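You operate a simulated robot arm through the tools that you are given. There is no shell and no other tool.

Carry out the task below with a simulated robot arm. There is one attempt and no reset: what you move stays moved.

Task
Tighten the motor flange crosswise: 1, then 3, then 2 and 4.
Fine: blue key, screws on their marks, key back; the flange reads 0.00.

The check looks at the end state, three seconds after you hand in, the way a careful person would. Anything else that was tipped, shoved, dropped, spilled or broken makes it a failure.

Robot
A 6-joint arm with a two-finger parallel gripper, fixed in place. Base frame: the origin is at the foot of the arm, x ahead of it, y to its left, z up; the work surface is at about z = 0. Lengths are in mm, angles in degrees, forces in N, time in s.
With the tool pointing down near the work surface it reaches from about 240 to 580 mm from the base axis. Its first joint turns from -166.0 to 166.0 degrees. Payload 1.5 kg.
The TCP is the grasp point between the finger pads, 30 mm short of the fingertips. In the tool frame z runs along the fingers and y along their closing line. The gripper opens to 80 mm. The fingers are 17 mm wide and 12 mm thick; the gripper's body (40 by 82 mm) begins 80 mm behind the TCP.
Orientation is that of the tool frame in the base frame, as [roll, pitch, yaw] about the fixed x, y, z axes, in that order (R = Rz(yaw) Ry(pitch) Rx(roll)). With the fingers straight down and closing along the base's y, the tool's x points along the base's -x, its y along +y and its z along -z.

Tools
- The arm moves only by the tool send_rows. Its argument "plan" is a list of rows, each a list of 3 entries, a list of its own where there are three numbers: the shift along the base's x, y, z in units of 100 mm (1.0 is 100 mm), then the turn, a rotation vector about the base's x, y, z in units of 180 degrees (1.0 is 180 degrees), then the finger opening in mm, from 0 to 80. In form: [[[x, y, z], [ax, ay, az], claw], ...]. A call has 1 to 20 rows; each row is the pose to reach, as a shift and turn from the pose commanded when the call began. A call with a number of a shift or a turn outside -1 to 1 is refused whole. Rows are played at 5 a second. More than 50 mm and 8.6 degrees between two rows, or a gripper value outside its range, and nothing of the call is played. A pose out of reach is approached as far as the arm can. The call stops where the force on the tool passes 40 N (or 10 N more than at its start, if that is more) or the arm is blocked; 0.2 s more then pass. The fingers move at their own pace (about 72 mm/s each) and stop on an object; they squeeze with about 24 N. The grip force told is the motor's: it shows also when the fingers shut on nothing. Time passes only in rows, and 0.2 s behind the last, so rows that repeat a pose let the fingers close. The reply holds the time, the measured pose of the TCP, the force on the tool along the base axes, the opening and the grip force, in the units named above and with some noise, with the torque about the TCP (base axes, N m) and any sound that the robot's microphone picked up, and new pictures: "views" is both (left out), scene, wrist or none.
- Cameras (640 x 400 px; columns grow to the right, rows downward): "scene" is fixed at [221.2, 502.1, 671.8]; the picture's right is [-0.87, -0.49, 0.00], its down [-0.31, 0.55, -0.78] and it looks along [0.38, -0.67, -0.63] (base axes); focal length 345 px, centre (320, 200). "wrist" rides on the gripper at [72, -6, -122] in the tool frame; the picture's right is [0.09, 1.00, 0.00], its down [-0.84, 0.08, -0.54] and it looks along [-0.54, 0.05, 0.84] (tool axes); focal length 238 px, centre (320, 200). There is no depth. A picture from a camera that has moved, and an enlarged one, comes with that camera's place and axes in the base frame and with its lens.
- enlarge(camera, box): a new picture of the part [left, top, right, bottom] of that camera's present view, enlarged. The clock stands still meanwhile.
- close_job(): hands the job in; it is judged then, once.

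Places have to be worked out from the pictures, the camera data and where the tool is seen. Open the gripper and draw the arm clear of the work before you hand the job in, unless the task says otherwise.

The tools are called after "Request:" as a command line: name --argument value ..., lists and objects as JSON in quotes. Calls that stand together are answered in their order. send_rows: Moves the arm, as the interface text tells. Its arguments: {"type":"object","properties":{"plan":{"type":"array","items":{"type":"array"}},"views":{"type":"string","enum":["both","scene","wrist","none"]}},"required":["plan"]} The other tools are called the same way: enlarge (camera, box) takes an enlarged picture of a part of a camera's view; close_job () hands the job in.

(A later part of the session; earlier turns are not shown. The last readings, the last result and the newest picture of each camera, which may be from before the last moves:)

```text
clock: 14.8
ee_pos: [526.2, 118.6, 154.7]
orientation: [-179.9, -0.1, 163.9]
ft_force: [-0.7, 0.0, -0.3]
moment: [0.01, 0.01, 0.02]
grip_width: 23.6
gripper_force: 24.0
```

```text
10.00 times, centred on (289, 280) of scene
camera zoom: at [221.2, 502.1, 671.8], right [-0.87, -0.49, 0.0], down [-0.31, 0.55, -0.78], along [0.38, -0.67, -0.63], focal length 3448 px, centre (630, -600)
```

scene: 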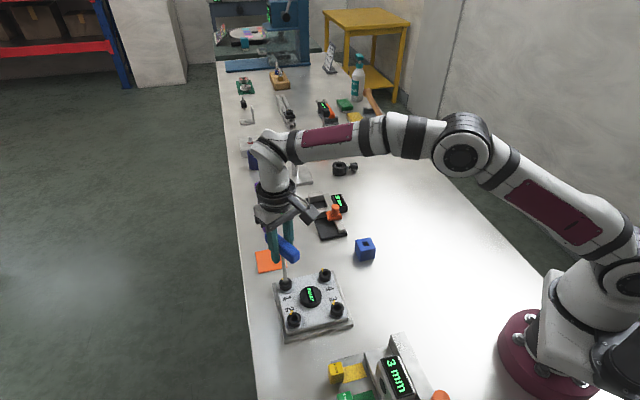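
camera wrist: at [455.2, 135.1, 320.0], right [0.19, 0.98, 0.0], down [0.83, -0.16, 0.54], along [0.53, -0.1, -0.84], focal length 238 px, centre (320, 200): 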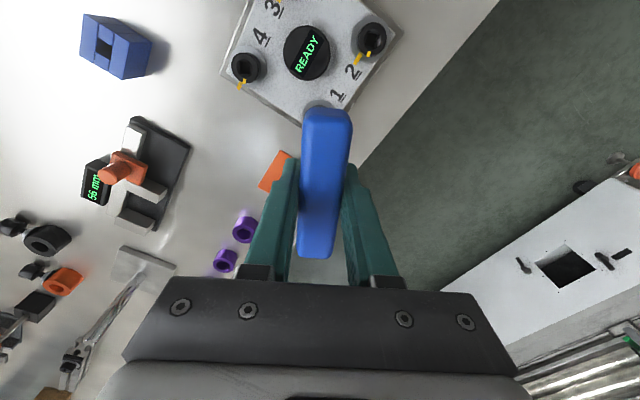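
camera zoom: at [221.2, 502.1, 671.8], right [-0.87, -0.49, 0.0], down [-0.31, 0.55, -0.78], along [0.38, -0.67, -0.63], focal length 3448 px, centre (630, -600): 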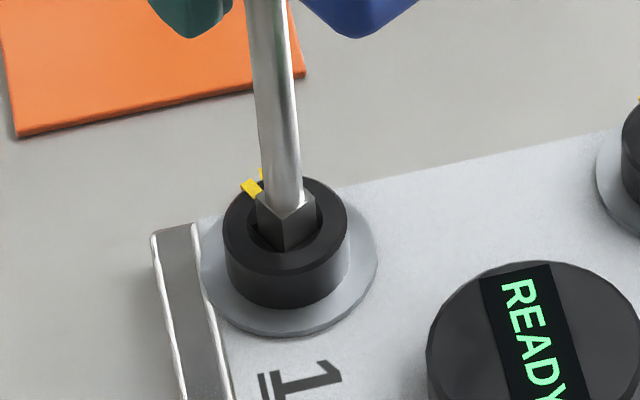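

The bit has entered the socket mouth without any load. I continue downward in small steps until it seats.

Request:
send_rows --plan '[[[0, 0, -0.02], [0, 0, 0], 10], [[0, 0, -0.04], [0, 0, 0], 10], [[0, 0, -0.06], [0, 0, 0], 10], [[0, 0, -0.06], [0, 0, 0], 10]]' --views "scene"

Request:
enlarge --camera "scene" --box '[272, 260, 306, 300]'

```text
clock: 15.8
ee_pos: [526.5, 119.0, 148.8]
orientation: [180.0, 0.1, 163.8]
ft_force: [-2.4, 0.1, 16.8]
moment: [0.02, 0.28, 0.02]
grip_width: 23.5
gripper_force: 23.6
```

scene: 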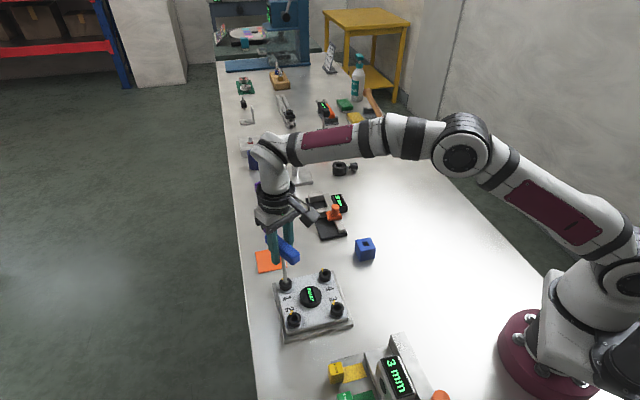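

```text
10.00 times, centred on (289, 280) of scene
camera zoom: at [221.2, 502.1, 671.8], right [-0.87, -0.49, 0.0], down [-0.31, 0.55, -0.78], along [0.38, -0.67, -0.63], focal length 3448 px, centre (630, -600)
```

zoom: 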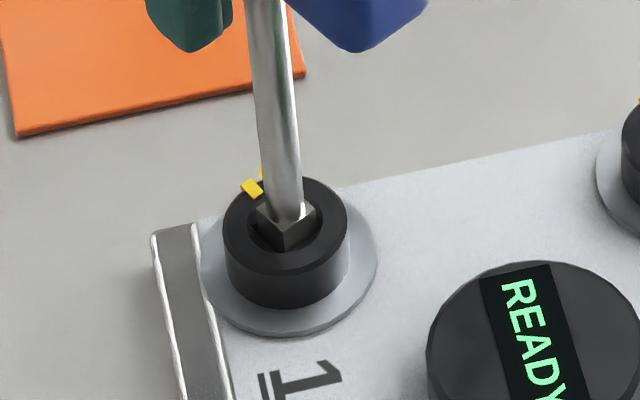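

Axial force is 17 N at about 10 mm depth, so the bit is seated. I relieve 1 mm and turn clockwise in small steps, watching torque and the marks.

Request:
send_rows --plan '[[[-0.005, 0, 0.008], [0, 0, 0], 10], [[-0.005, 0, 0.008], [0, 0, -0.015], 10], [[-0.005, 0, 0.008], [0, 0, -0.03], 10], [[-0.005, 0, 0.008], [0, 0, -0.045], 10], [[-0.005, 0, 0.008], [0, 0, -0.06], 10], [[-0.005, 0, 0.008], [0, 0, -0.075], 10], [[-0.005, 0, 0.008], [0, 0, -0.09], 10], [[-0.005, 0, 0.008], [0, 0, -0.09], 10]]' --views "scene"

Request:
enlarge --camera "scene" --box '[268, 255, 328, 315]'

```text
clock: 17.6
ee_pos: [524.8, 119.3, 149.2]
orientation: [-180.0, 0.0, 147.7]
ft_force: [2.3, 0.9, 0.2]
moment: [0.06, -0.31, 0.15]
grip_width: 23.9
gripper_force: 23.7
```

scene: 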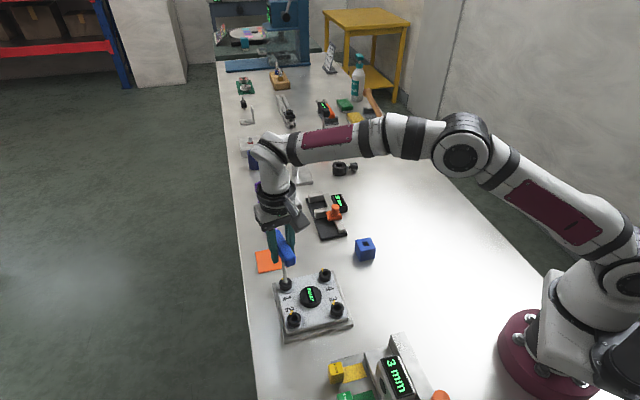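

```text
6.67 times, centred on (298, 285) of scene
camera zoom: at [221.2, 502.1, 671.8], right [-0.87, -0.49, 0.0], down [-0.31, 0.55, -0.78], along [0.38, -0.67, -0.63], focal length 2298 px, centre (467, -367)
```

zoom: 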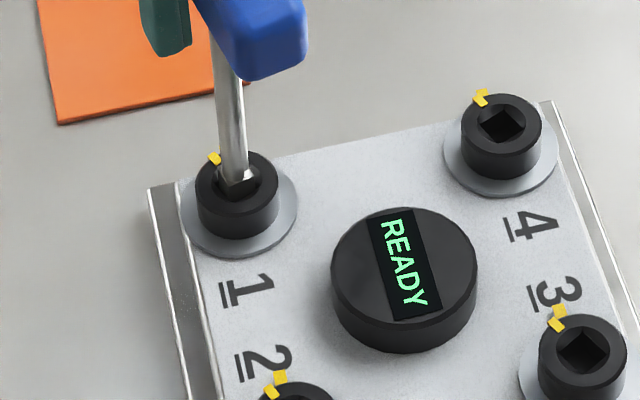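

Reaction torque of 0.15 N·m appeared, so the bit is biting. I zoom on screw 1's mark.

Request:
enlarge --camera "scene" --box '[276, 268, 302, 296]'

Request:
enlarge --camera "wrist" --box '[230, 60, 400, 200]'

```text
14.29 times, centred on (289, 282) of scene
camera zoom: at [221.2, 502.1, 671.8], right [-0.87, -0.49, 0.0], down [-0.31, 0.55, -0.78], along [0.38, -0.67, -0.63], focal length 4925 px, centre (763, -971)
```

zoom: 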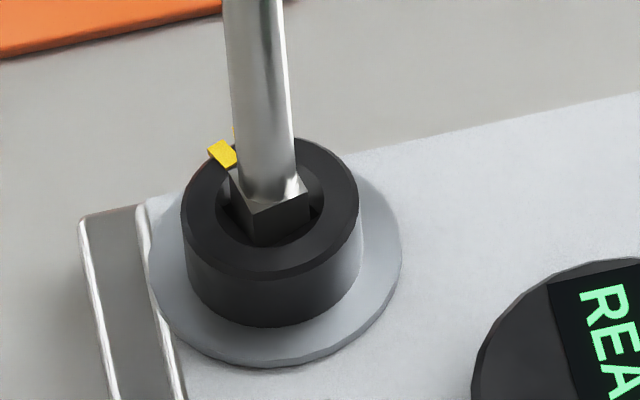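

```text
2.86 times, centred on (315, 130) of wrist
camera zoom: at [461.0, 152.6, 271.8], right [0.45, 0.89, 0.0], down [0.75, -0.38, 0.54], along [0.48, -0.25, -0.84], focal length 681 px, centre (334, 400)
```

zoom: 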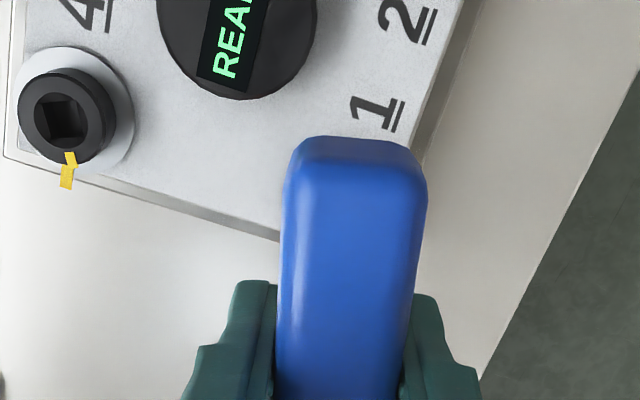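

The cap mark hasn't moved yet: the 16° so far was slack plus wind-up. I continue clockwise in small steps.

Request:
send_rows --plan '[[[0, 0, 0], [0, 0, -0.01], 10], [[0, 0, 0], [0, 0, -0.02], 10], [[0, 0, 0], [0, 0, -0.03], 10], [[0, 0, 0], [0, 0, -0.04], 10], [[0, 0, 0], [0, 0, -0.05], 10], [[0, 0, 0], [0, 0, -0.05], 10]]' --views "scene"

Request:
enlarge --camera "scene" --box '[276, 268, 302, 296]'

Request:
enlarge --camera "scene" --box '[255, 205, 325, 315]'

```text
clock: 19.0
ee_pos: [526.6, 119.6, 149.2]
orientation: [-180.0, 0.2, 138.7]
ft_force: [-2.7, 3.7, 12.9]
moment: [0.31, 0.4, 0.18]
grip_width: 23.9
gripper_force: 24.3
```

scene: 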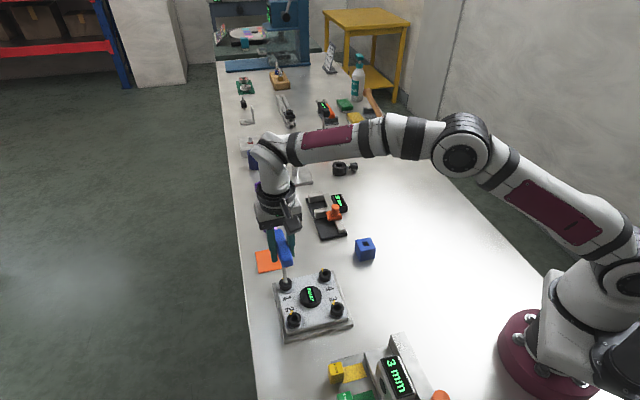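

```text
14.29 times, centred on (289, 282) of scene
camera zoom: at [221.2, 502.1, 671.8], right [-0.87, -0.49, 0.0], down [-0.31, 0.55, -0.78], along [0.38, -0.67, -0.63], focal length 4925 px, centre (763, -971)
```

zoom: 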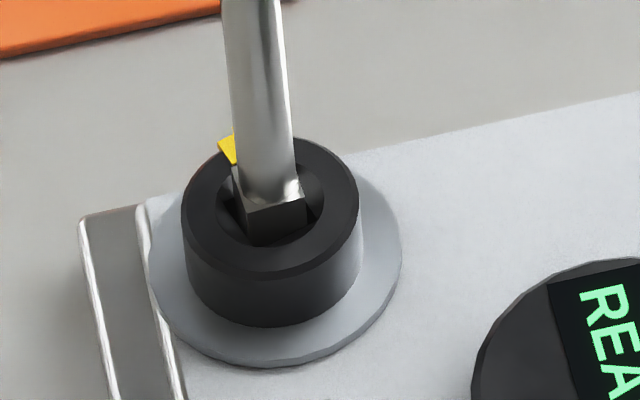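

```text
3.64 times, centred on (290, 260) of scene
camera zoom: at [221.2, 502.1, 671.8], right [-0.87, -0.49, 0.0], down [-0.31, 0.55, -0.78], along [0.38, -0.67, -0.63], focal length 1254 px, centre (429, -18)
```

zoom: 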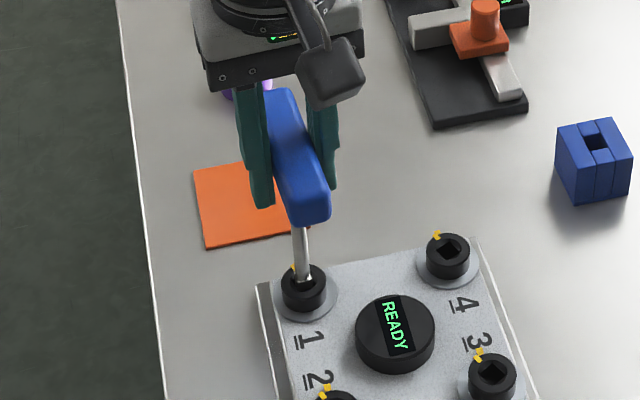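

The screw has begun to turn (about 9° so far). I turn another 13° clockwise, leaving the last bit to be judged by eye.

Request:
send_rows --plan '[[[0, 0, 0], [0, 0, -0.012], 10], [[0, 0, 0], [0, 0, -0.024], 10], [[0, 0, 0], [0, 0, -0.036], 10], [[0, 0, 0], [0, 0, -0.048], 10], [[0, 0, 0], [0, 0, -0.06], 10], [[0, 0, 0], [0, 0, -0.072], 10], [[0, 0, 0], [0, 0, -0.072], 10]]' --views "scene"

Request:
enlarge --camera "scene" --box '[276, 268, 302, 296]'

Request:
enlarge --camera "scene" --box '[268, 255, 328, 315]'

```text
clock: 20.6
ee_pos: [525.5, 118.9, 148.6]
orientation: [180.0, 0.1, 125.8]
ft_force: [6.2, -3.9, -1.6]
moment: [-0.48, -0.43, 0.34]
grip_width: 24.0
gripper_force: 23.8
```

scene: 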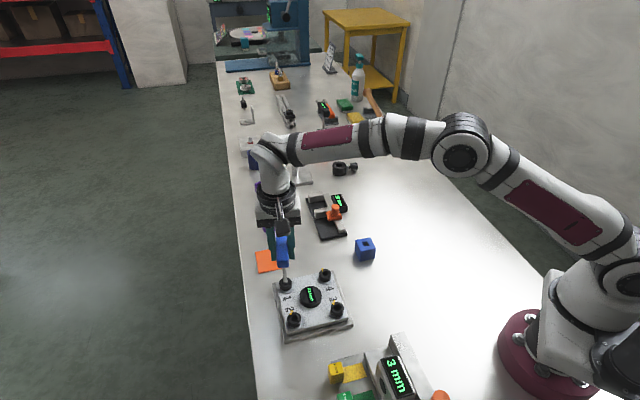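

```text
14.29 times, centred on (289, 282) of scene
camera zoom: at [221.2, 502.1, 671.8], right [-0.87, -0.49, 0.0], down [-0.31, 0.55, -0.78], along [0.38, -0.67, -0.63], focal length 4925 px, centre (763, -971)
```

zoom: 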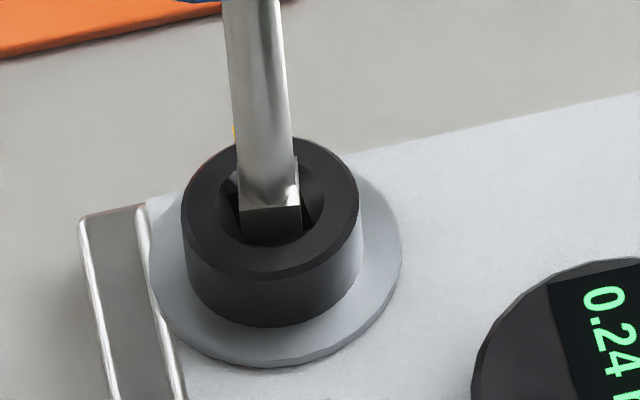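

```text
6.67 times, centred on (298, 285) of scene
camera zoom: at [221.2, 502.1, 671.8], right [-0.87, -0.49, 0.0], down [-0.31, 0.55, -0.78], along [0.38, -0.67, -0.63], focal length 2298 px, centre (467, -367)
```

zoom: 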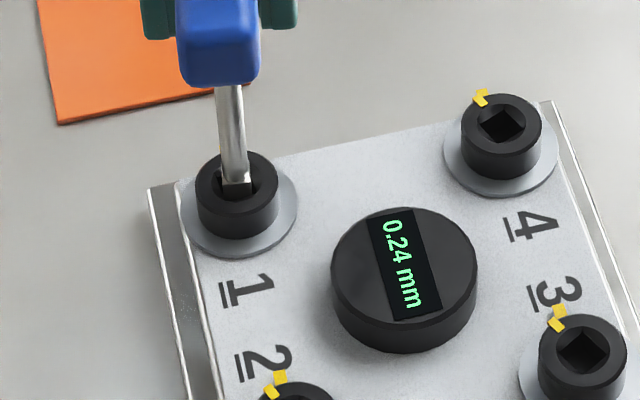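

The display switched from READY to 0.24 mm, and the cap mark has gone behind the shaft near the plate mark. I back the key off within its slack and lift it clear to see the marks.

Request:
send_rows --plan '[[[0, 0, 0], [0, 0, 0.02], 10], [[0, 0, 0], [0, 0, 0.045], 10], [[0, 0, 0], [0, 0, 0.07], 10], [[0, 0, 0.03], [0, 0, 0.07], 10], [[0, 0, 0.08], [0, 0, 0.07], 10], [[0, 0, 0.18], [0, 0, 0.07], 10], [[0, 0, 0.3], [0, 0, 0.07], 10], [[0, 0, 0.42], [0, 0, 0.07], 10], [[0, 0, 0.42], [0, 0, 0.07], 10]]' --views "scene"

Request:
enlarge --camera "scene" --box '[274, 262, 304, 296]'

Request:
enlarge --camera "scene" --box '[268, 255, 358, 345]'

```text
clock: 22.6
ee_pos: [524.7, 119.2, 192.9]
orientation: [-179.9, 0.1, 138.5]
ft_force: [0.5, 0.4, -0.7]
moment: [0.0, -0.02, -0.01]
grip_width: 23.6
gripper_force: 24.2
```

scene: 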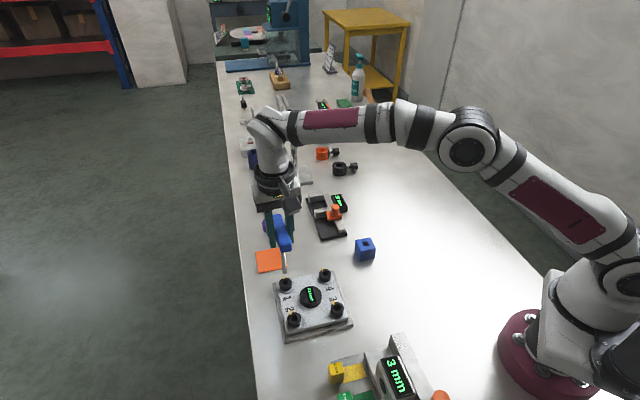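

```text
11.76 times, centred on (289, 279) of scene
camera zoom: at [221.2, 502.1, 671.8], right [-0.87, -0.49, 0.0], down [-0.31, 0.55, -0.78], along [0.38, -0.67, -0.63], focal length 4056 px, centre (685, -729)
```

zoom: 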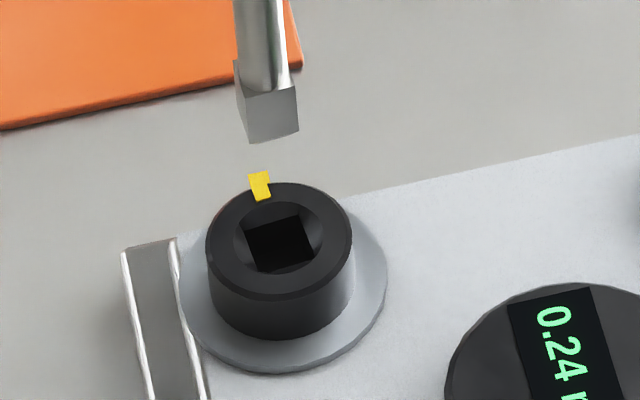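

```text
4.44 times, centred on (313, 300) of scene
camera zoom: at [221.2, 502.1, 671.8], right [-0.87, -0.49, 0.0], down [-0.31, 0.55, -0.78], along [0.38, -0.67, -0.63], focal length 1532 px, centre (351, -244)
```

zoom: 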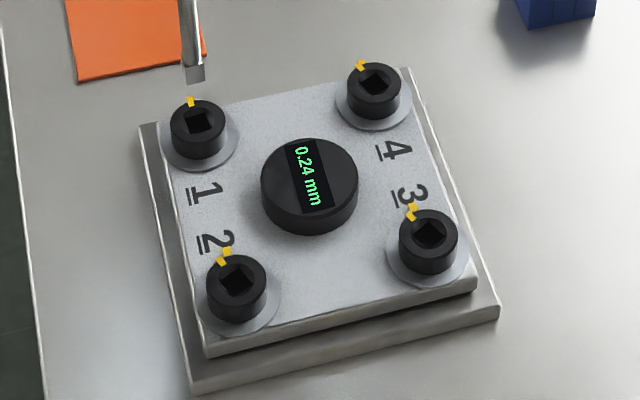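

Screw 1's marks are nearly merged. I zoom in as far as useful to judge the remaining offset.

Request:
enlarge --camera "scene" --box '[282, 272, 300, 286]'

Request:
enlarge --camera "wrist" --box '[240, 60, 440, 220]'

```text
16.00 times, centred on (291, 279) of scene
camera zoom: at [221.2, 502.1, 671.8], right [-0.87, -0.49, 0.0], down [-0.31, 0.55, -0.78], along [0.38, -0.67, -0.63], focal length 5516 px, centre (784, -1064)
```

zoom: 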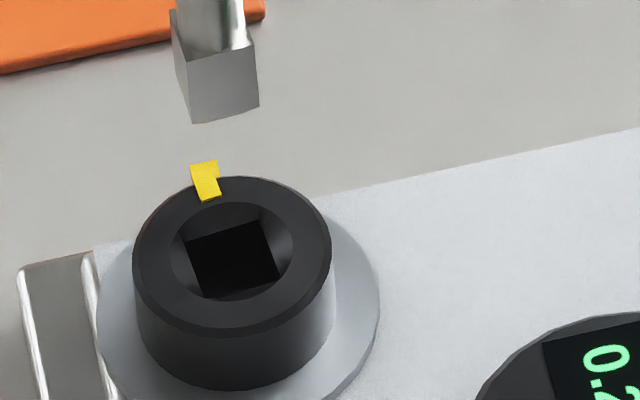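

```text
2.50 times, centred on (340, 140) of wrist
camera zoom: at [467.0, 162.6, 314.0], right [0.59, 0.81, 0.0], down [0.68, -0.5, 0.54], along [0.44, -0.32, -0.84], focal length 596 px, centre (270, 350)
```

zoom: 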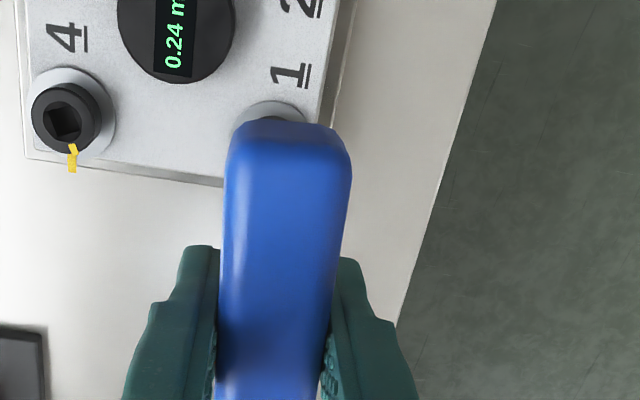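

By calibrated comparison the cap mark still lags the plate mark by about 4°. The bit is aligned with the socket now, so I lower it back in.

Request:
send_rows --plan '[[[0, 0, -0.12], [0, 0, 0], 10], [[0, 0, -0.24], [0, 0, 0], 10], [[0, 0, -0.32], [0, 0, 0], 10], [[0, 0, -0.37], [0, 0, 0], 10], [[0, 0, -0.4], [0, 0, 0], 10], [[0, 0, -0.42], [0, 0, 0], 10], [[0, 0, -0.42], [0, 0, 0], 10]]' --views "scene"

Request:
enlarge --camera "scene" --box '[276, 268, 302, 296]'

```text
clock: 24.2
ee_pos: [526.0, 121.0, 149.8]
orientation: [180.0, 0.0, 138.3]
ft_force: [-1.0, 1.3, 1.6]
moment: [0.11, 0.14, -0.02]
grip_width: 23.2
gripper_force: 23.9
```

scene: 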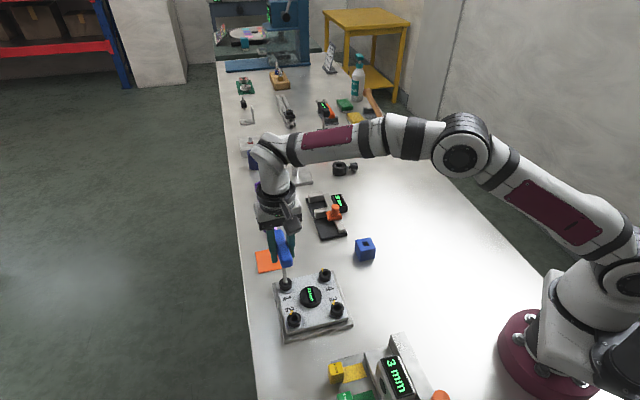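

```text
14.29 times, centred on (289, 282) of scene
camera zoom: at [221.2, 502.1, 671.8], right [-0.87, -0.49, 0.0], down [-0.31, 0.55, -0.78], along [0.38, -0.67, -0.63], focal length 4925 px, centre (763, -971)
```

zoom: 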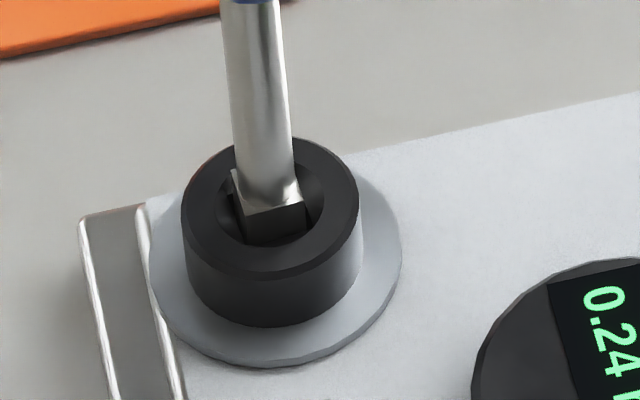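

Back in the socket with hardly any load. I turn it clockwise to yaw ≈122, which should carry the screw the last 4°.

Request:
send_rows --plan '[[[0, 0, 0], [0, 0, -0.02], 10], [[0, 0, 0], [0, 0, -0.04], 10], [[0, 0, 0], [0, 0, -0.06], 10], [[0, 0, 0], [0, 0, -0.072], 10], [[0, 0, 0], [0, 0, -0.082], 10], [[0, 0, 0], [0, 0, -0.091], 10], [[0, 0, 0], [0, 0, -0.091], 10]]' --views "none"

```text
clock: 25.8
ee_pos: [524.2, 119.5, 149.3]
orientation: [180.0, -0.1, 122.0]
ft_force: [0.5, 0.9, -4.0]
moment: [0.12, 0.03, 0.4]
grip_width: 23.6
gripper_force: 23.7
```

Yaw is 122.0 with a reaction torque of 0.4 N·m. I back off within the slack and lift clear to judge the marks again.

Request:
send_rows --plan '[[[0, 0, 0], [0, 0, 0.025], 10], [[0, 0, 0], [0, 0, 0.05], 10], [[0, 0, 0], [0, 0, 0.072], 10], [[0, 0, 0.03], [0, 0, 0.072], 10], [[0, 0, 0.08], [0, 0, 0.072], 10], [[0, 0, 0.18], [0, 0, 0.072], 10], [[0, 0, 0.3], [0, 0, 0.072], 10], [[0, 0, 0.42], [0, 0, 0.072], 10], [[0, 0, 0.42], [0, 0, 0.072], 10]]' --views "scene"

Request:
enlarge --camera "scene" --box '[282, 272, 300, 286]'

Request:
enlarge --camera "scene" --box '[268, 255, 358, 345]'

```text
clock: 27.8
ee_pos: [525.5, 120.1, 192.0]
orientation: [180.0, 0.1, 135.0]
ft_force: [-0.6, -0.9, -2.0]
moment: [-0.03, -0.02, -0.01]
grip_width: 23.4
gripper_force: 24.4
```

scene: 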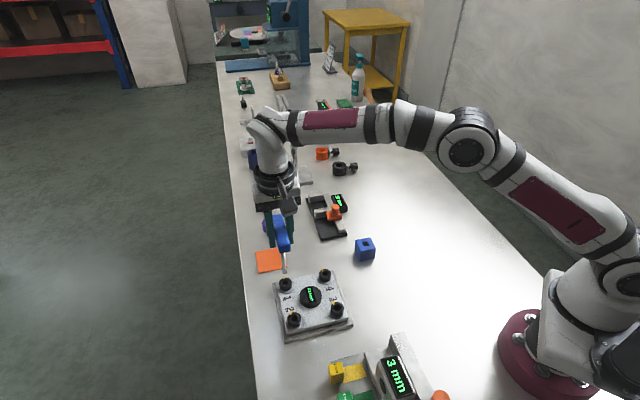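

```text
16.00 times, centred on (291, 279) of scene
camera zoom: at [221.2, 502.1, 671.8], right [-0.87, -0.49, 0.0], down [-0.31, 0.55, -0.78], along [0.38, -0.67, -0.63], focal length 5516 px, centre (784, -1064)
```

zoom: 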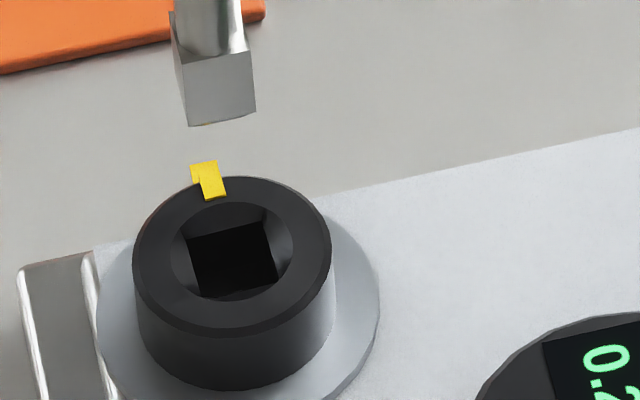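

```text
4.44 times, centred on (313, 300) of scene
camera zoom: at [221.2, 502.1, 671.8], right [-0.87, -0.49, 0.0], down [-0.31, 0.55, -0.78], along [0.38, -0.67, -0.63], focal length 1532 px, centre (351, -244)
```

zoom: 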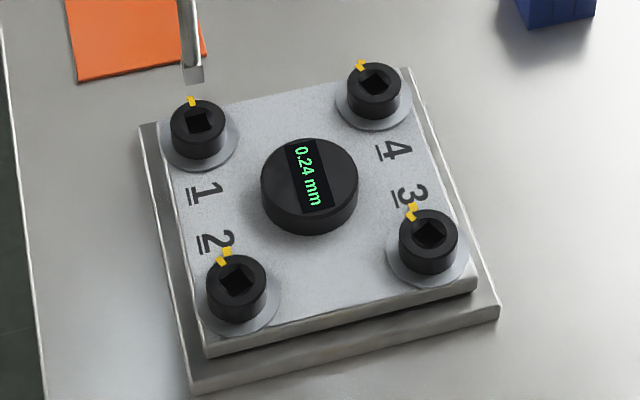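

Screw 1 is very close now. For a parallax-free check I swing the wrist camera right over screw 1, keeping the key high and clear of everything.

Request:
send_rows --plan '[[[0.06, -0.13, 0], [0, 0, -0.028], 10], [[0.12, -0.26, 0], [0, 0, -0.056], 10], [[0.18, -0.39, 0], [0, 0, -0.084], 10], [[0.25, -0.52, 0], [0, 0, -0.112], 10], [[0.31, -0.65, 0], [0, 0, -0.139], 10], [[0.31, -0.65, 0], [0, 0, -0.139], 10]]' --views "wrist"

```text
clock: 29.2
ee_pos: [557.4, 54.7, 191.6]
orientation: [180.0, 0.1, 109.9]
ft_force: [1.3, 0.4, -1.1]
moment: [0.0, 0.0, -0.02]
grip_width: 23.8
gripper_force: 24.1
camera wrist: at [525.5, 120.6, 314.2], right [0.91, 0.42, 0.0], down [0.36, -0.76, 0.54], along [0.23, -0.49, -0.84], focal length 238 px, centre (320, 200)
```

wrist: 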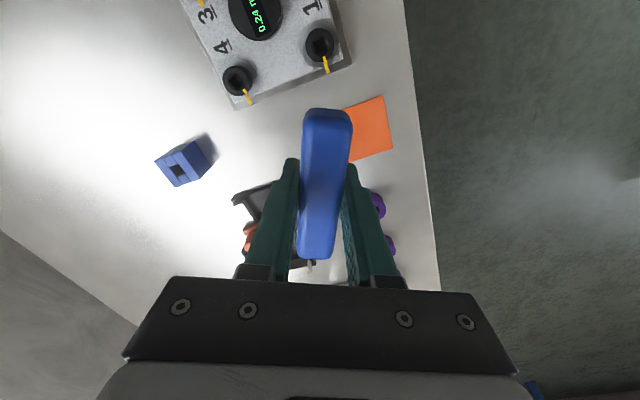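

Request:
enlarge --camera "wrist" --box '[300, 25, 345, 80]'

Request:
enlarge --camera "wrist" --box '[215, 60, 265, 110]'

Request:
enlarge --camera "wrist" --box '[150, 125, 220, 195]'

```text
7.27 times, centred on (322, 52) of wrist
camera zoom: at [525.5, 120.6, 314.2], right [0.91, 0.42, 0.0], down [0.36, -0.76, 0.54], along [0.23, -0.49, -0.84], focal length 1734 px, centre (302, 1273)
```

zoom: 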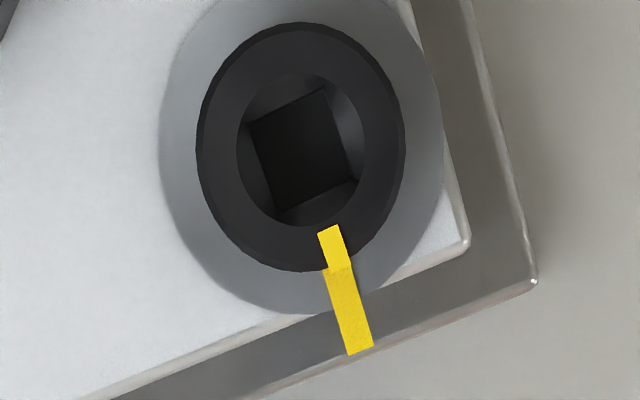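

```text
8.00 times, centred on (240, 85) of wrist
camera zoom: at [525.5, 120.6, 314.2], right [0.91, 0.42, 0.0], down [0.36, -0.76, 0.54], along [0.23, -0.49, -0.84], focal length 1907 px, centre (960, 1120)
```

zoom: 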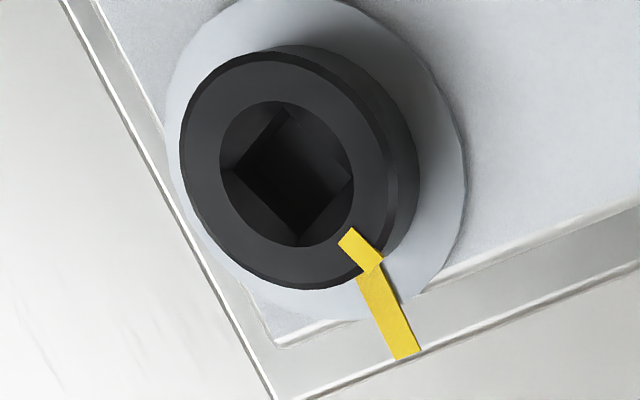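

```text
5.71 times, centred on (185, 160) of wrist
camera zoom: at [525.5, 120.6, 314.2], right [0.91, 0.42, 0.0], down [0.36, -0.76, 0.54], along [0.23, -0.49, -0.84], focal length 1362 px, centre (1091, 429)
```

zoom: 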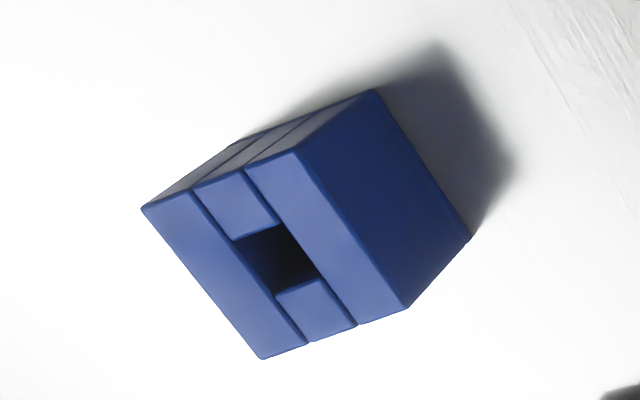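

Seen from straight above, screw 1's cap mark and plate mark are collinear within half a degree. Screw 1 is done; I now carry the key over to screw 3 at (392.5, 120), turning it to that socket's angle on the way.

Request:
send_rows --plan '[[[-0.18, 0.07, 0], [0, 0, 0.027], 10], [[-0.36, 0.14, 0], [0, 0, 0.054], 10], [[-0.54, 0.21, 0], [0, 0, 0.081], 10], [[-0.72, 0.28, 0], [0, 0, 0.108], 10], [[-0.9, 0.35, 0], [0, 0, 0.134], 10]]' --views "none"

Request:
send_rows --plan '[[[-0.15, 0.06, 0], [0, 0, 0.027], 10], [[-0.3, 0.12, 0], [0, 0, 0.054], 10], [[-0.45, 0.18, 0], [0, 0, 0.081], 10], [[-0.6, 0.24, 0], [0, 0, 0.108], 10], [[-0.735, 0.303, 0], [0, 0, 0.133], 10], [[-0.735, 0.303, 0], [0, 0, 0.133], 10], [[-0.735, 0.303, 0], [0, 0, 0.133], 10]]' --views "both"

Request:
enlarge --camera "scene" --box '[315, 270, 360, 325]'

```text
clock: 30.4
ee_pos: [465.8, 89.8, 191.5]
orientation: [180.0, 0.2, 134.1]
ft_force: [0.4, 0.2, -1.6]
moment: [0.0, -0.01, 0.01]
grip_width: 23.8
gripper_force: 24.1
```

```text
clock: 32.0
ee_pos: [391.9, 119.3, 191.1]
orientation: [-180.0, 0.1, 157.9]
ft_force: [0.6, 0.1, -1.1]
moment: [0.02, 0.01, 0.0]
grip_width: 23.6
gripper_force: 23.7
camera wrist: at [323.2, 140.4, 312.9], right [0.29, 0.96, 0.0], down [0.8, -0.24, 0.54], along [0.52, -0.16, -0.84], focal length 238 px, centre (320, 200)
```

scene: 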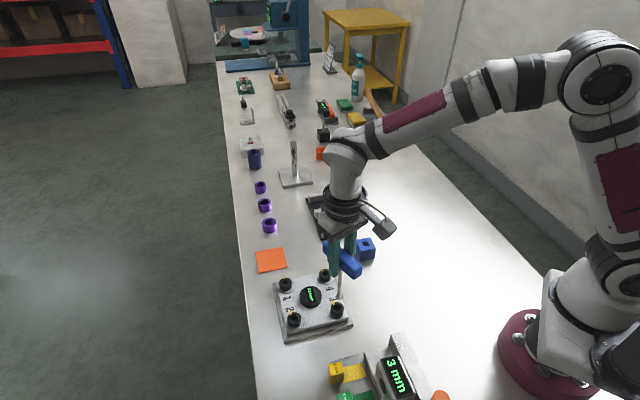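
wrist: 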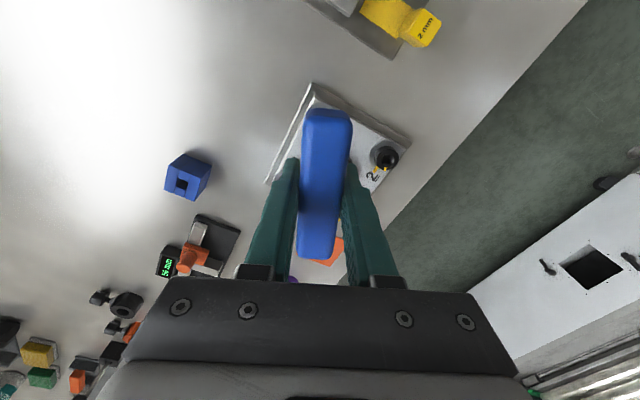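

```text
7.27 times, centred on (338, 298) of scene
camera zoom: at [221.2, 502.1, 671.8], right [-0.87, -0.49, 0.0], down [-0.31, 0.55, -0.78], along [0.38, -0.67, -0.63], focal length 2507 px, centre (193, -509)
```

zoom: 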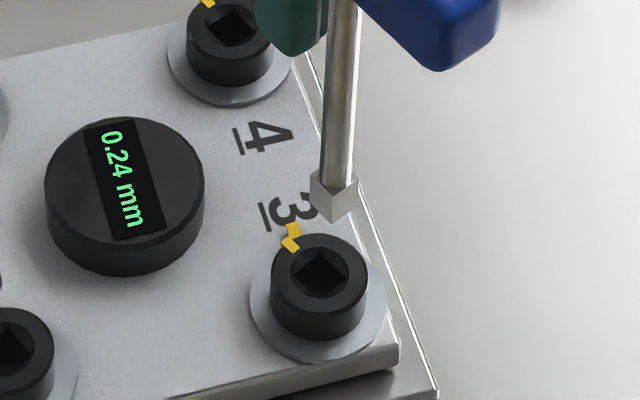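

At screw 3 the tip appears about 3 mm too far toward the base (−x) compared with the socket. I correct by +3.2 mm in x and lower to just above the cap for a check.

Request:
send_rows --plan '[[[0.032, 0.005, 0], [0, 0, 0], 10], [[0.032, 0.005, -0.1], [0, 0, 0], 10], [[0.032, 0.005, -0.2], [0, 0, 0], 10], [[0.032, 0.005, -0.28], [0, 0, 0], 10], [[0.032, 0.005, -0.28], [0, 0, 0], 10], [[0.032, 0.005, -0.28], [0, 0, 0], 10]]' --views "scene"

Request:
enlarge --camera "scene" --box '[320, 285, 355, 325]'

```text
clock: 33.4
ee_pos: [397.2, 121.0, 163.2]
orientation: [180.0, 0.0, 158.0]
ft_force: [-0.5, -0.2, -2.7]
moment: [-0.01, 0.0, 0.03]
grip_width: 23.7
gripper_force: 23.9
```

scene: 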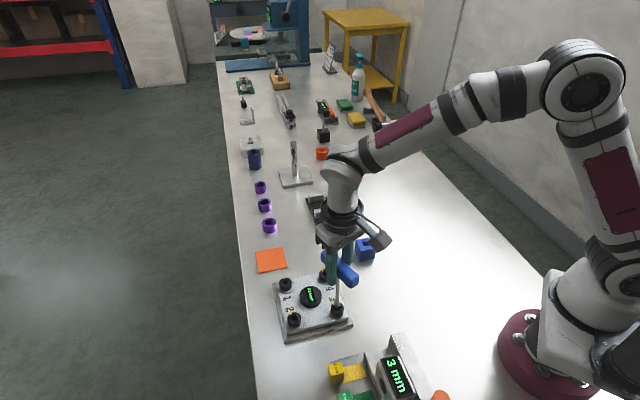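

```text
10.00 times, centred on (338, 305) of scene
camera zoom: at [221.2, 502.1, 671.8], right [-0.87, -0.49, 0.0], down [-0.31, 0.55, -0.78], along [0.38, -0.67, -0.63], focal length 3448 px, centre (145, -850)
```

zoom: 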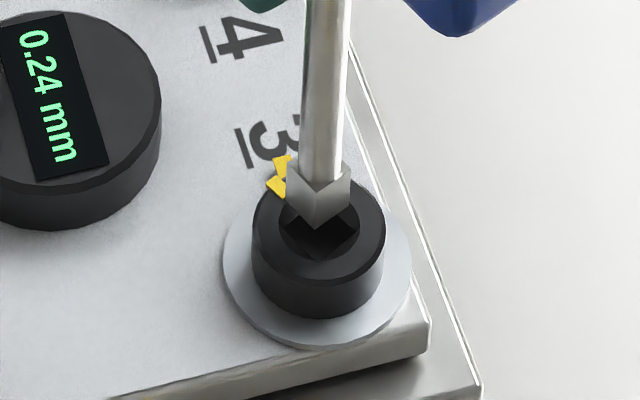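

The tip is now laterally on the socket, perhaps 1 mm too far from the camera. I nudge it and enter gently, reading the force.

Request:
send_rows --plan '[[[-0.005, 0.008, -0.03], [0, 0, 0], 10], [[-0.005, 0.008, -0.06], [0, 0, 0], 10], [[-0.005, 0.008, -0.085], [0, 0, 0], 10], [[-0.005, 0.008, -0.11], [0, 0, 0], 10], [[-0.005, 0.008, -0.11], [0, 0, 0], 10]]' --views "scene"

Request:
enlarge --camera "scene" --box '[320, 285, 355, 325]'

```text
clock: 34.6
ee_pos: [395.3, 118.9, 153.0]
orientation: [180.0, 0.0, 158.0]
ft_force: [-1.8, -0.7, -1.9]
moment: [-0.09, 0.25, 0.0]
grip_width: 23.7
gripper_force: 23.4
```

scene: 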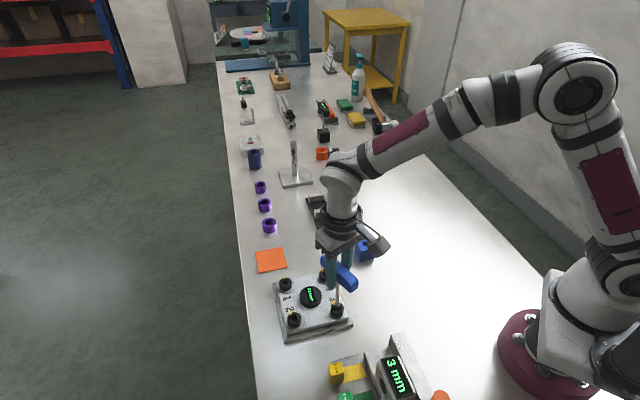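

```text
10.00 times, centred on (338, 305) of scene
camera zoom: at [221.2, 502.1, 671.8], right [-0.87, -0.49, 0.0], down [-0.31, 0.55, -0.78], along [0.38, -0.67, -0.63], focal length 3448 px, centre (145, -850)
```

zoom: 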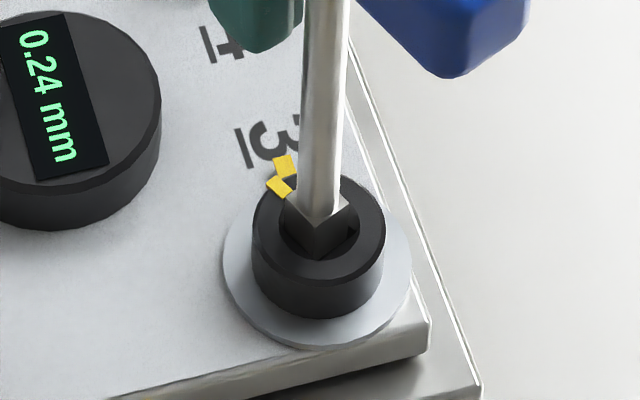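

The bit is inside, lightly touching the +x wall. I shift −0.7 mm in x and seat it to the same depth as before.

Request:
send_rows --plan '[[[-0.007, -0.003, 0], [0, 0, 0], 10], [[-0.007, -0.003, -0.015], [0, 0, 0], 10], [[-0.007, -0.003, -0.028], [0, 0, 0], 10], [[-0.007, -0.003, -0.028], [0, 0, 0], 10]]' --views "none"

```text
clock: 35.6
ee_pos: [394.9, 122.6, 149.9]
orientation: [180.0, -0.1, 158.0]
ft_force: [-0.3, -2.4, -0.5]
moment: [-0.26, 0.07, 0.02]
grip_width: 23.7
gripper_force: 24.2
```

Seated with small side load. I turn clockwise from yaw 158 to about 123.5 in small steps, slightly short of where screw 1 ended.

Request:
send_rows --plan '[[[0, -0.003, 0], [0, 0, -0.025], 10], [[0, -0.003, 0], [0, 0, -0.05], 10], [[0, -0.003, 0], [0, 0, -0.065], 10], [[0, -0.003, 0], [0, 0, -0.08], 10], [[0, -0.003, 0], [0, 0, -0.095], 10], [[0, -0.003, 0], [0, 0, -0.11], 10], [[0, -0.003, 0], [0, 0, -0.125], 10], [[0, -0.003, 0], [0, 0, -0.14], 10], [[0, -0.003, 0], [0, 0, -0.155], 10], [[0, -0.003, 0], [0, 0, -0.17], 10], [[0, -0.003, 0], [0, 0, -0.182], 10], [[0, -0.003, 0], [0, 0, -0.1917], 10], [[0, -0.003, 0], [0, 0, -0.1917], 10]]' --views "scene"

Request:
enlarge --camera "scene" --box '[300, 275, 360, 330]'

```text
clock: 38.4
ee_pos: [394.6, 119.8, 149.4]
orientation: [179.9, 0.1, 123.6]
ft_force: [3.5, -6.1, 3.9]
moment: [-0.58, -0.36, 0.39]
grip_width: 23.6
gripper_force: 24.6
```

scene: 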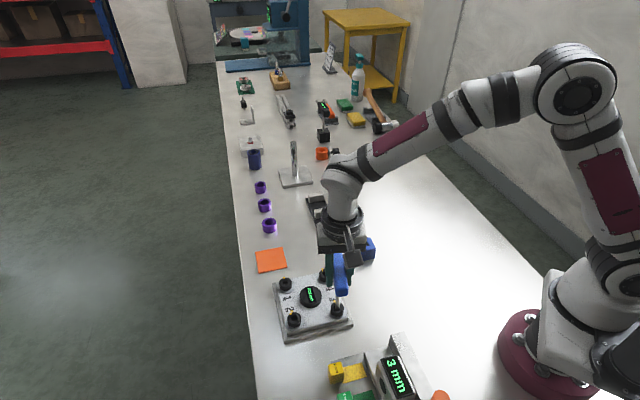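

```text
7.27 times, centred on (330, 302) of scene
camera zoom: at [221.2, 502.1, 671.8], right [-0.87, -0.49, 0.0], down [-0.31, 0.55, -0.78], along [0.38, -0.67, -0.63], focal length 2507 px, centre (247, -546)
```

zoom: 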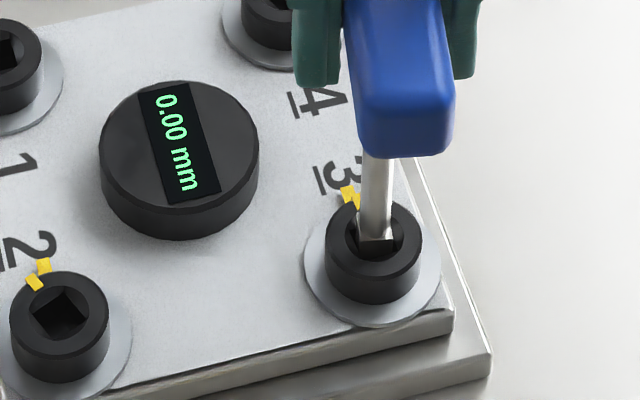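

The display now reads 0.00 mm. I back off, lift and move so that the wrist camera looks straight down on screw 3.

Request:
send_rows --plan '[[[0, 0, 0], [0, 0, 0.025], 10], [[0, 0, 0], [0, 0, 0.05], 10], [[0, 0, 0], [0, 0, 0.064], 10], [[0, 0, 0.03], [0, 0, 0.064], 10], [[0, 0, 0.08], [0, 0, 0.064], 10], [[0, 0, 0.18], [0, 0, 0.064], 10], [[0, 0, 0.3], [0, 0, 0.064], 10], [[0, 0, 0.42], [0, 0, 0.064], 10], [[0.18, -0.16, 0.42], [0, 0, 0.064], 10], [[0.36, -0.32, 0.42], [0, 0, 0.064], 10], [[0.55, -0.47, 0.42], [0, 0, 0.064], 10], [[0.55, -0.47, 0.42], [0, 0, 0.064], 10]]' --views "wrist"

Request:
enlarge --camera "wrist" --box '[298, 25, 343, 80]'

Request:
enlarge --camera "wrist" --box '[300, 0, 460, 160]'

```text
clock: 41.0
ee_pos: [452.4, 73.5, 192.1]
orientation: [180.0, 0.1, 135.1]
ft_force: [-1.0, -0.2, -1.3]
moment: [0.01, -0.05, -0.04]
grip_width: 23.7
gripper_force: 23.8
camera wrist: at [395.9, 120.2, 313.3], right [0.64, 0.77, 0.0], down [0.65, -0.54, 0.54], along [0.42, -0.35, -0.84], focal length 238 px, centre (320, 200)
```

wrist: 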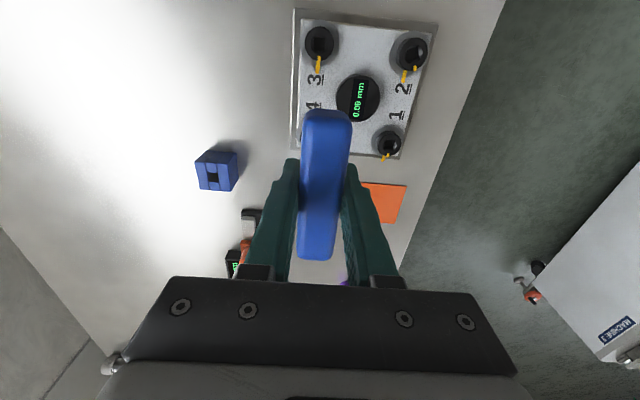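

```text
7.27 times, centred on (320, 52) of wrist
camera zoom: at [395.9, 120.2, 313.3], right [0.64, 0.77, 0.0], down [0.65, -0.54, 0.54], along [0.42, -0.35, -0.84], focal length 1734 px, centre (316, 1273)
```

zoom: 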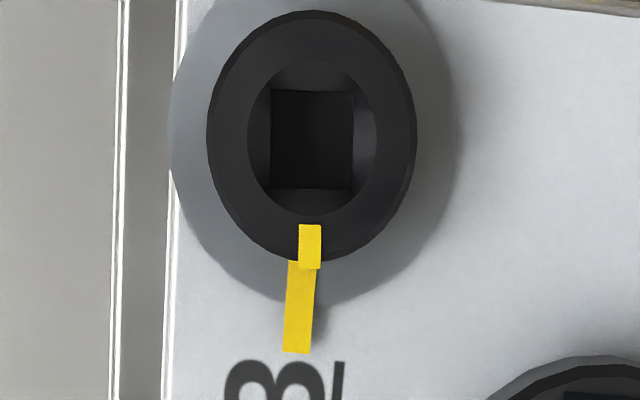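

```text
2.50 times, centred on (380, 80) of wrist
camera zoom: at [395.9, 120.2, 313.3], right [0.64, 0.77, 0.0], down [0.65, -0.54, 0.54], along [0.42, -0.35, -0.84], focal length 596 px, centre (170, 500)
```

zoom: 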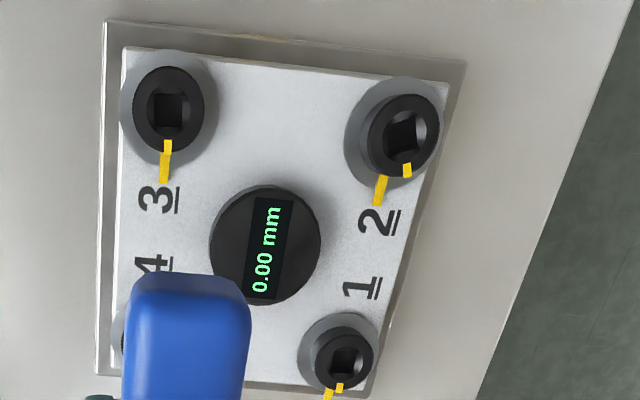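

Screw 3 still lags its plate mark by about 3.5–4°. I go back into the socket along the same path.

Request:
send_rows --plan '[[[-0.18, 0.16, 0], [0, 0, 0.005], 10], [[-0.36, 0.32, 0], [0, 0, 0.01], 10], [[-0.55, 0.47, 0], [0, 0, 0.016], 10], [[-0.55, 0.47, 0], [0, 0, 0.016], 10], [[-0.55, 0.47, -0.12], [0, 0, 0.016], 10], [[-0.55, 0.47, -0.24], [0, 0, 0.016], 10], [[-0.55, 0.47, -0.3], [0, 0, 0.016], 10], [[-0.55, 0.47, -0.3], [0, 0, 0.016], 10]]' --views "scene"

Request:
enlarge --camera "scene" --box '[320, 285, 355, 325]'

```text
clock: 42.8
ee_pos: [395.3, 121.9, 161.4]
orientation: [180.0, 0.2, 138.0]
ft_force: [-0.8, 0.5, -1.2]
moment: [0.01, -0.01, -0.02]
grip_width: 23.9
gripper_force: 24.3
```

scene: 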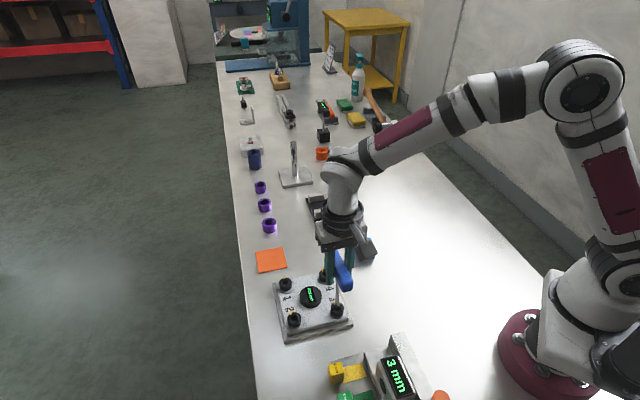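

```text
10.00 times, centred on (338, 305) of scene
camera zoom: at [221.2, 502.1, 671.8], right [-0.87, -0.49, 0.0], down [-0.31, 0.55, -0.78], along [0.38, -0.67, -0.63], focal length 3448 px, centre (145, -850)
```

zoom: 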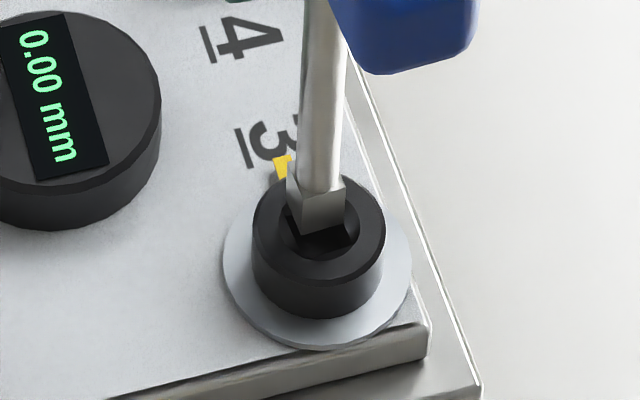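

The bit hangs right over the socket and matches its angle. I seat it and then turn to yaw 120.

Request:
send_rows --plan '[[[0, 0, -0.05], [0, 0, 0], 10], [[0, 0, -0.09], [0, 0, 0], 10], [[0, 0, -0.12], [0, 0, 0], 10], [[0, 0, -0.12], [0, 0, 0], 10]]' --views "none"

Request:
send_rows --plan '[[[0, 0, 0], [0, 0, -0.02], 10], [[0, 0, 0], [0, 0, -0.04], 10], [[0, 0, 0], [0, 0, -0.06], 10], [[0, 0, 0], [0, 0, -0.075], 10], [[0, 0, 0], [0, 0, -0.085], 10], [[0, 0, 0], [0, 0, -0.093], 10], [[0, 0, 0], [0, 0, -0.1], 10], [[0, 0, 0], [0, 0, -0.1], 10]]' --views "none"

```text
clock: 43.8
ee_pos: [394.8, 120.6, 150.1]
orientation: [180.0, 0.0, 137.9]
ft_force: [-0.6, 0.2, -1.7]
moment: [-0.01, 0.03, 0.01]
grip_width: 23.4
gripper_force: 23.9
```

```text
clock: 45.6
ee_pos: [395.0, 119.8, 150.4]
orientation: [-179.9, -0.1, 119.8]
ft_force: [-2.1, 1.1, -9.7]
moment: [0.35, 0.18, 0.4]
grip_width: 23.9
gripper_force: 24.1
```

Yaw is 119.8 with 0.4 N·m reaction again. I back off, lift, and look straight down on screw 3 once more.

Request:
send_rows --plan '[[[0, 0, 0], [0, 0, 0.025], 10], [[0, 0, 0], [0, 0, 0.05], 10], [[0, 0, 0], [0, 0, 0.072], 10], [[0, 0, 0.03], [0, 0, 0.072], 10], [[0, 0, 0.08], [0, 0, 0.072], 10], [[0, 0, 0.18], [0, 0, 0.072], 10], [[0, 0, 0.3], [0, 0, 0.084], 10], [[0, 0, 0.42], [0, 0, 0.084], 10], [[0.18, -0.16, 0.42], [0, 0, 0.084], 10], [[0.36, -0.32, 0.42], [0, 0, 0.084], 10], [[0.55, -0.47, 0.42], [0, 0, 0.084], 10], [[0.55, -0.47, 0.42], [0, 0, 0.084], 10]]' --views "wrist"

Request:
enlarge --camera "wrist" --box '[298, 25, 343, 80]'

Request:
enlarge --camera "wrist" --box '[385, 25, 440, 100]'

```text
clock: 48.2
ee_pos: [450.3, 74.7, 190.8]
orientation: [-180.0, 0.0, 135.2]
ft_force: [-0.4, -0.5, -0.5]
moment: [-0.02, 0.02, -0.01]
grip_width: 23.8
gripper_force: 23.5
camera wrist: at [394.7, 121.3, 313.0], right [0.64, 0.77, 0.0], down [0.65, -0.54, 0.54], along [0.42, -0.35, -0.84], focal length 238 px, centre (320, 200)
```

wrist: 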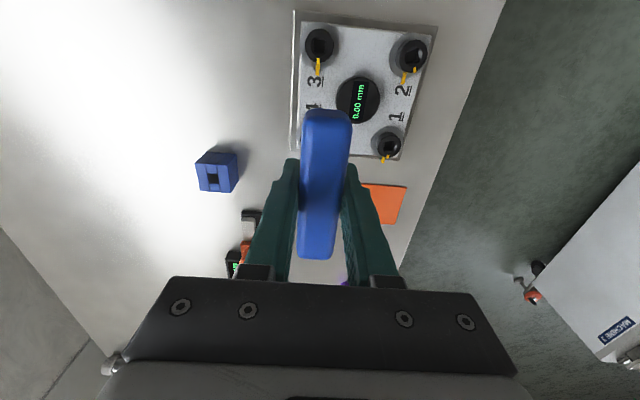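

```text
7.27 times, centred on (320, 52) of wrist
camera zoom: at [394.7, 121.3, 313.0], right [0.64, 0.77, 0.0], down [0.65, -0.54, 0.54], along [0.42, -0.35, -0.84], focal length 1734 px, centre (316, 1273)
```

zoom: 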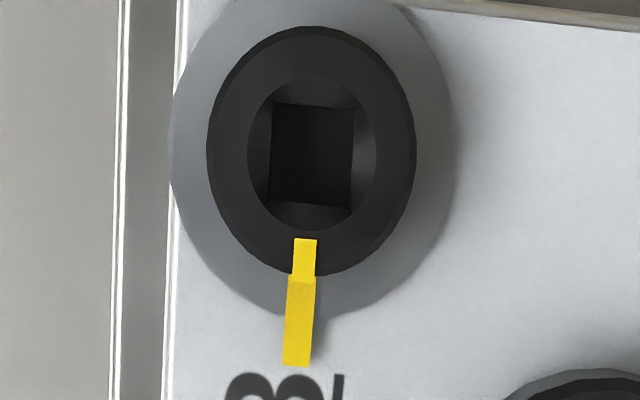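

```text
5.33 times, centred on (412, 62) of wrist
camera zoom: at [394.7, 121.3, 313.0], right [0.64, 0.77, 0.0], down [0.65, -0.54, 0.54], along [0.42, -0.35, -0.84], focal length 1271 px, centre (-173, 933)
```

zoom: 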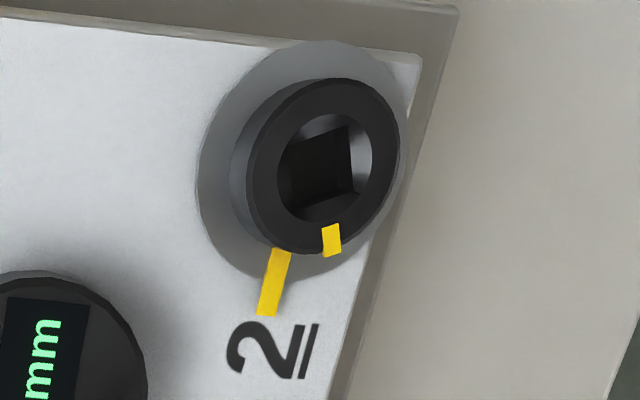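

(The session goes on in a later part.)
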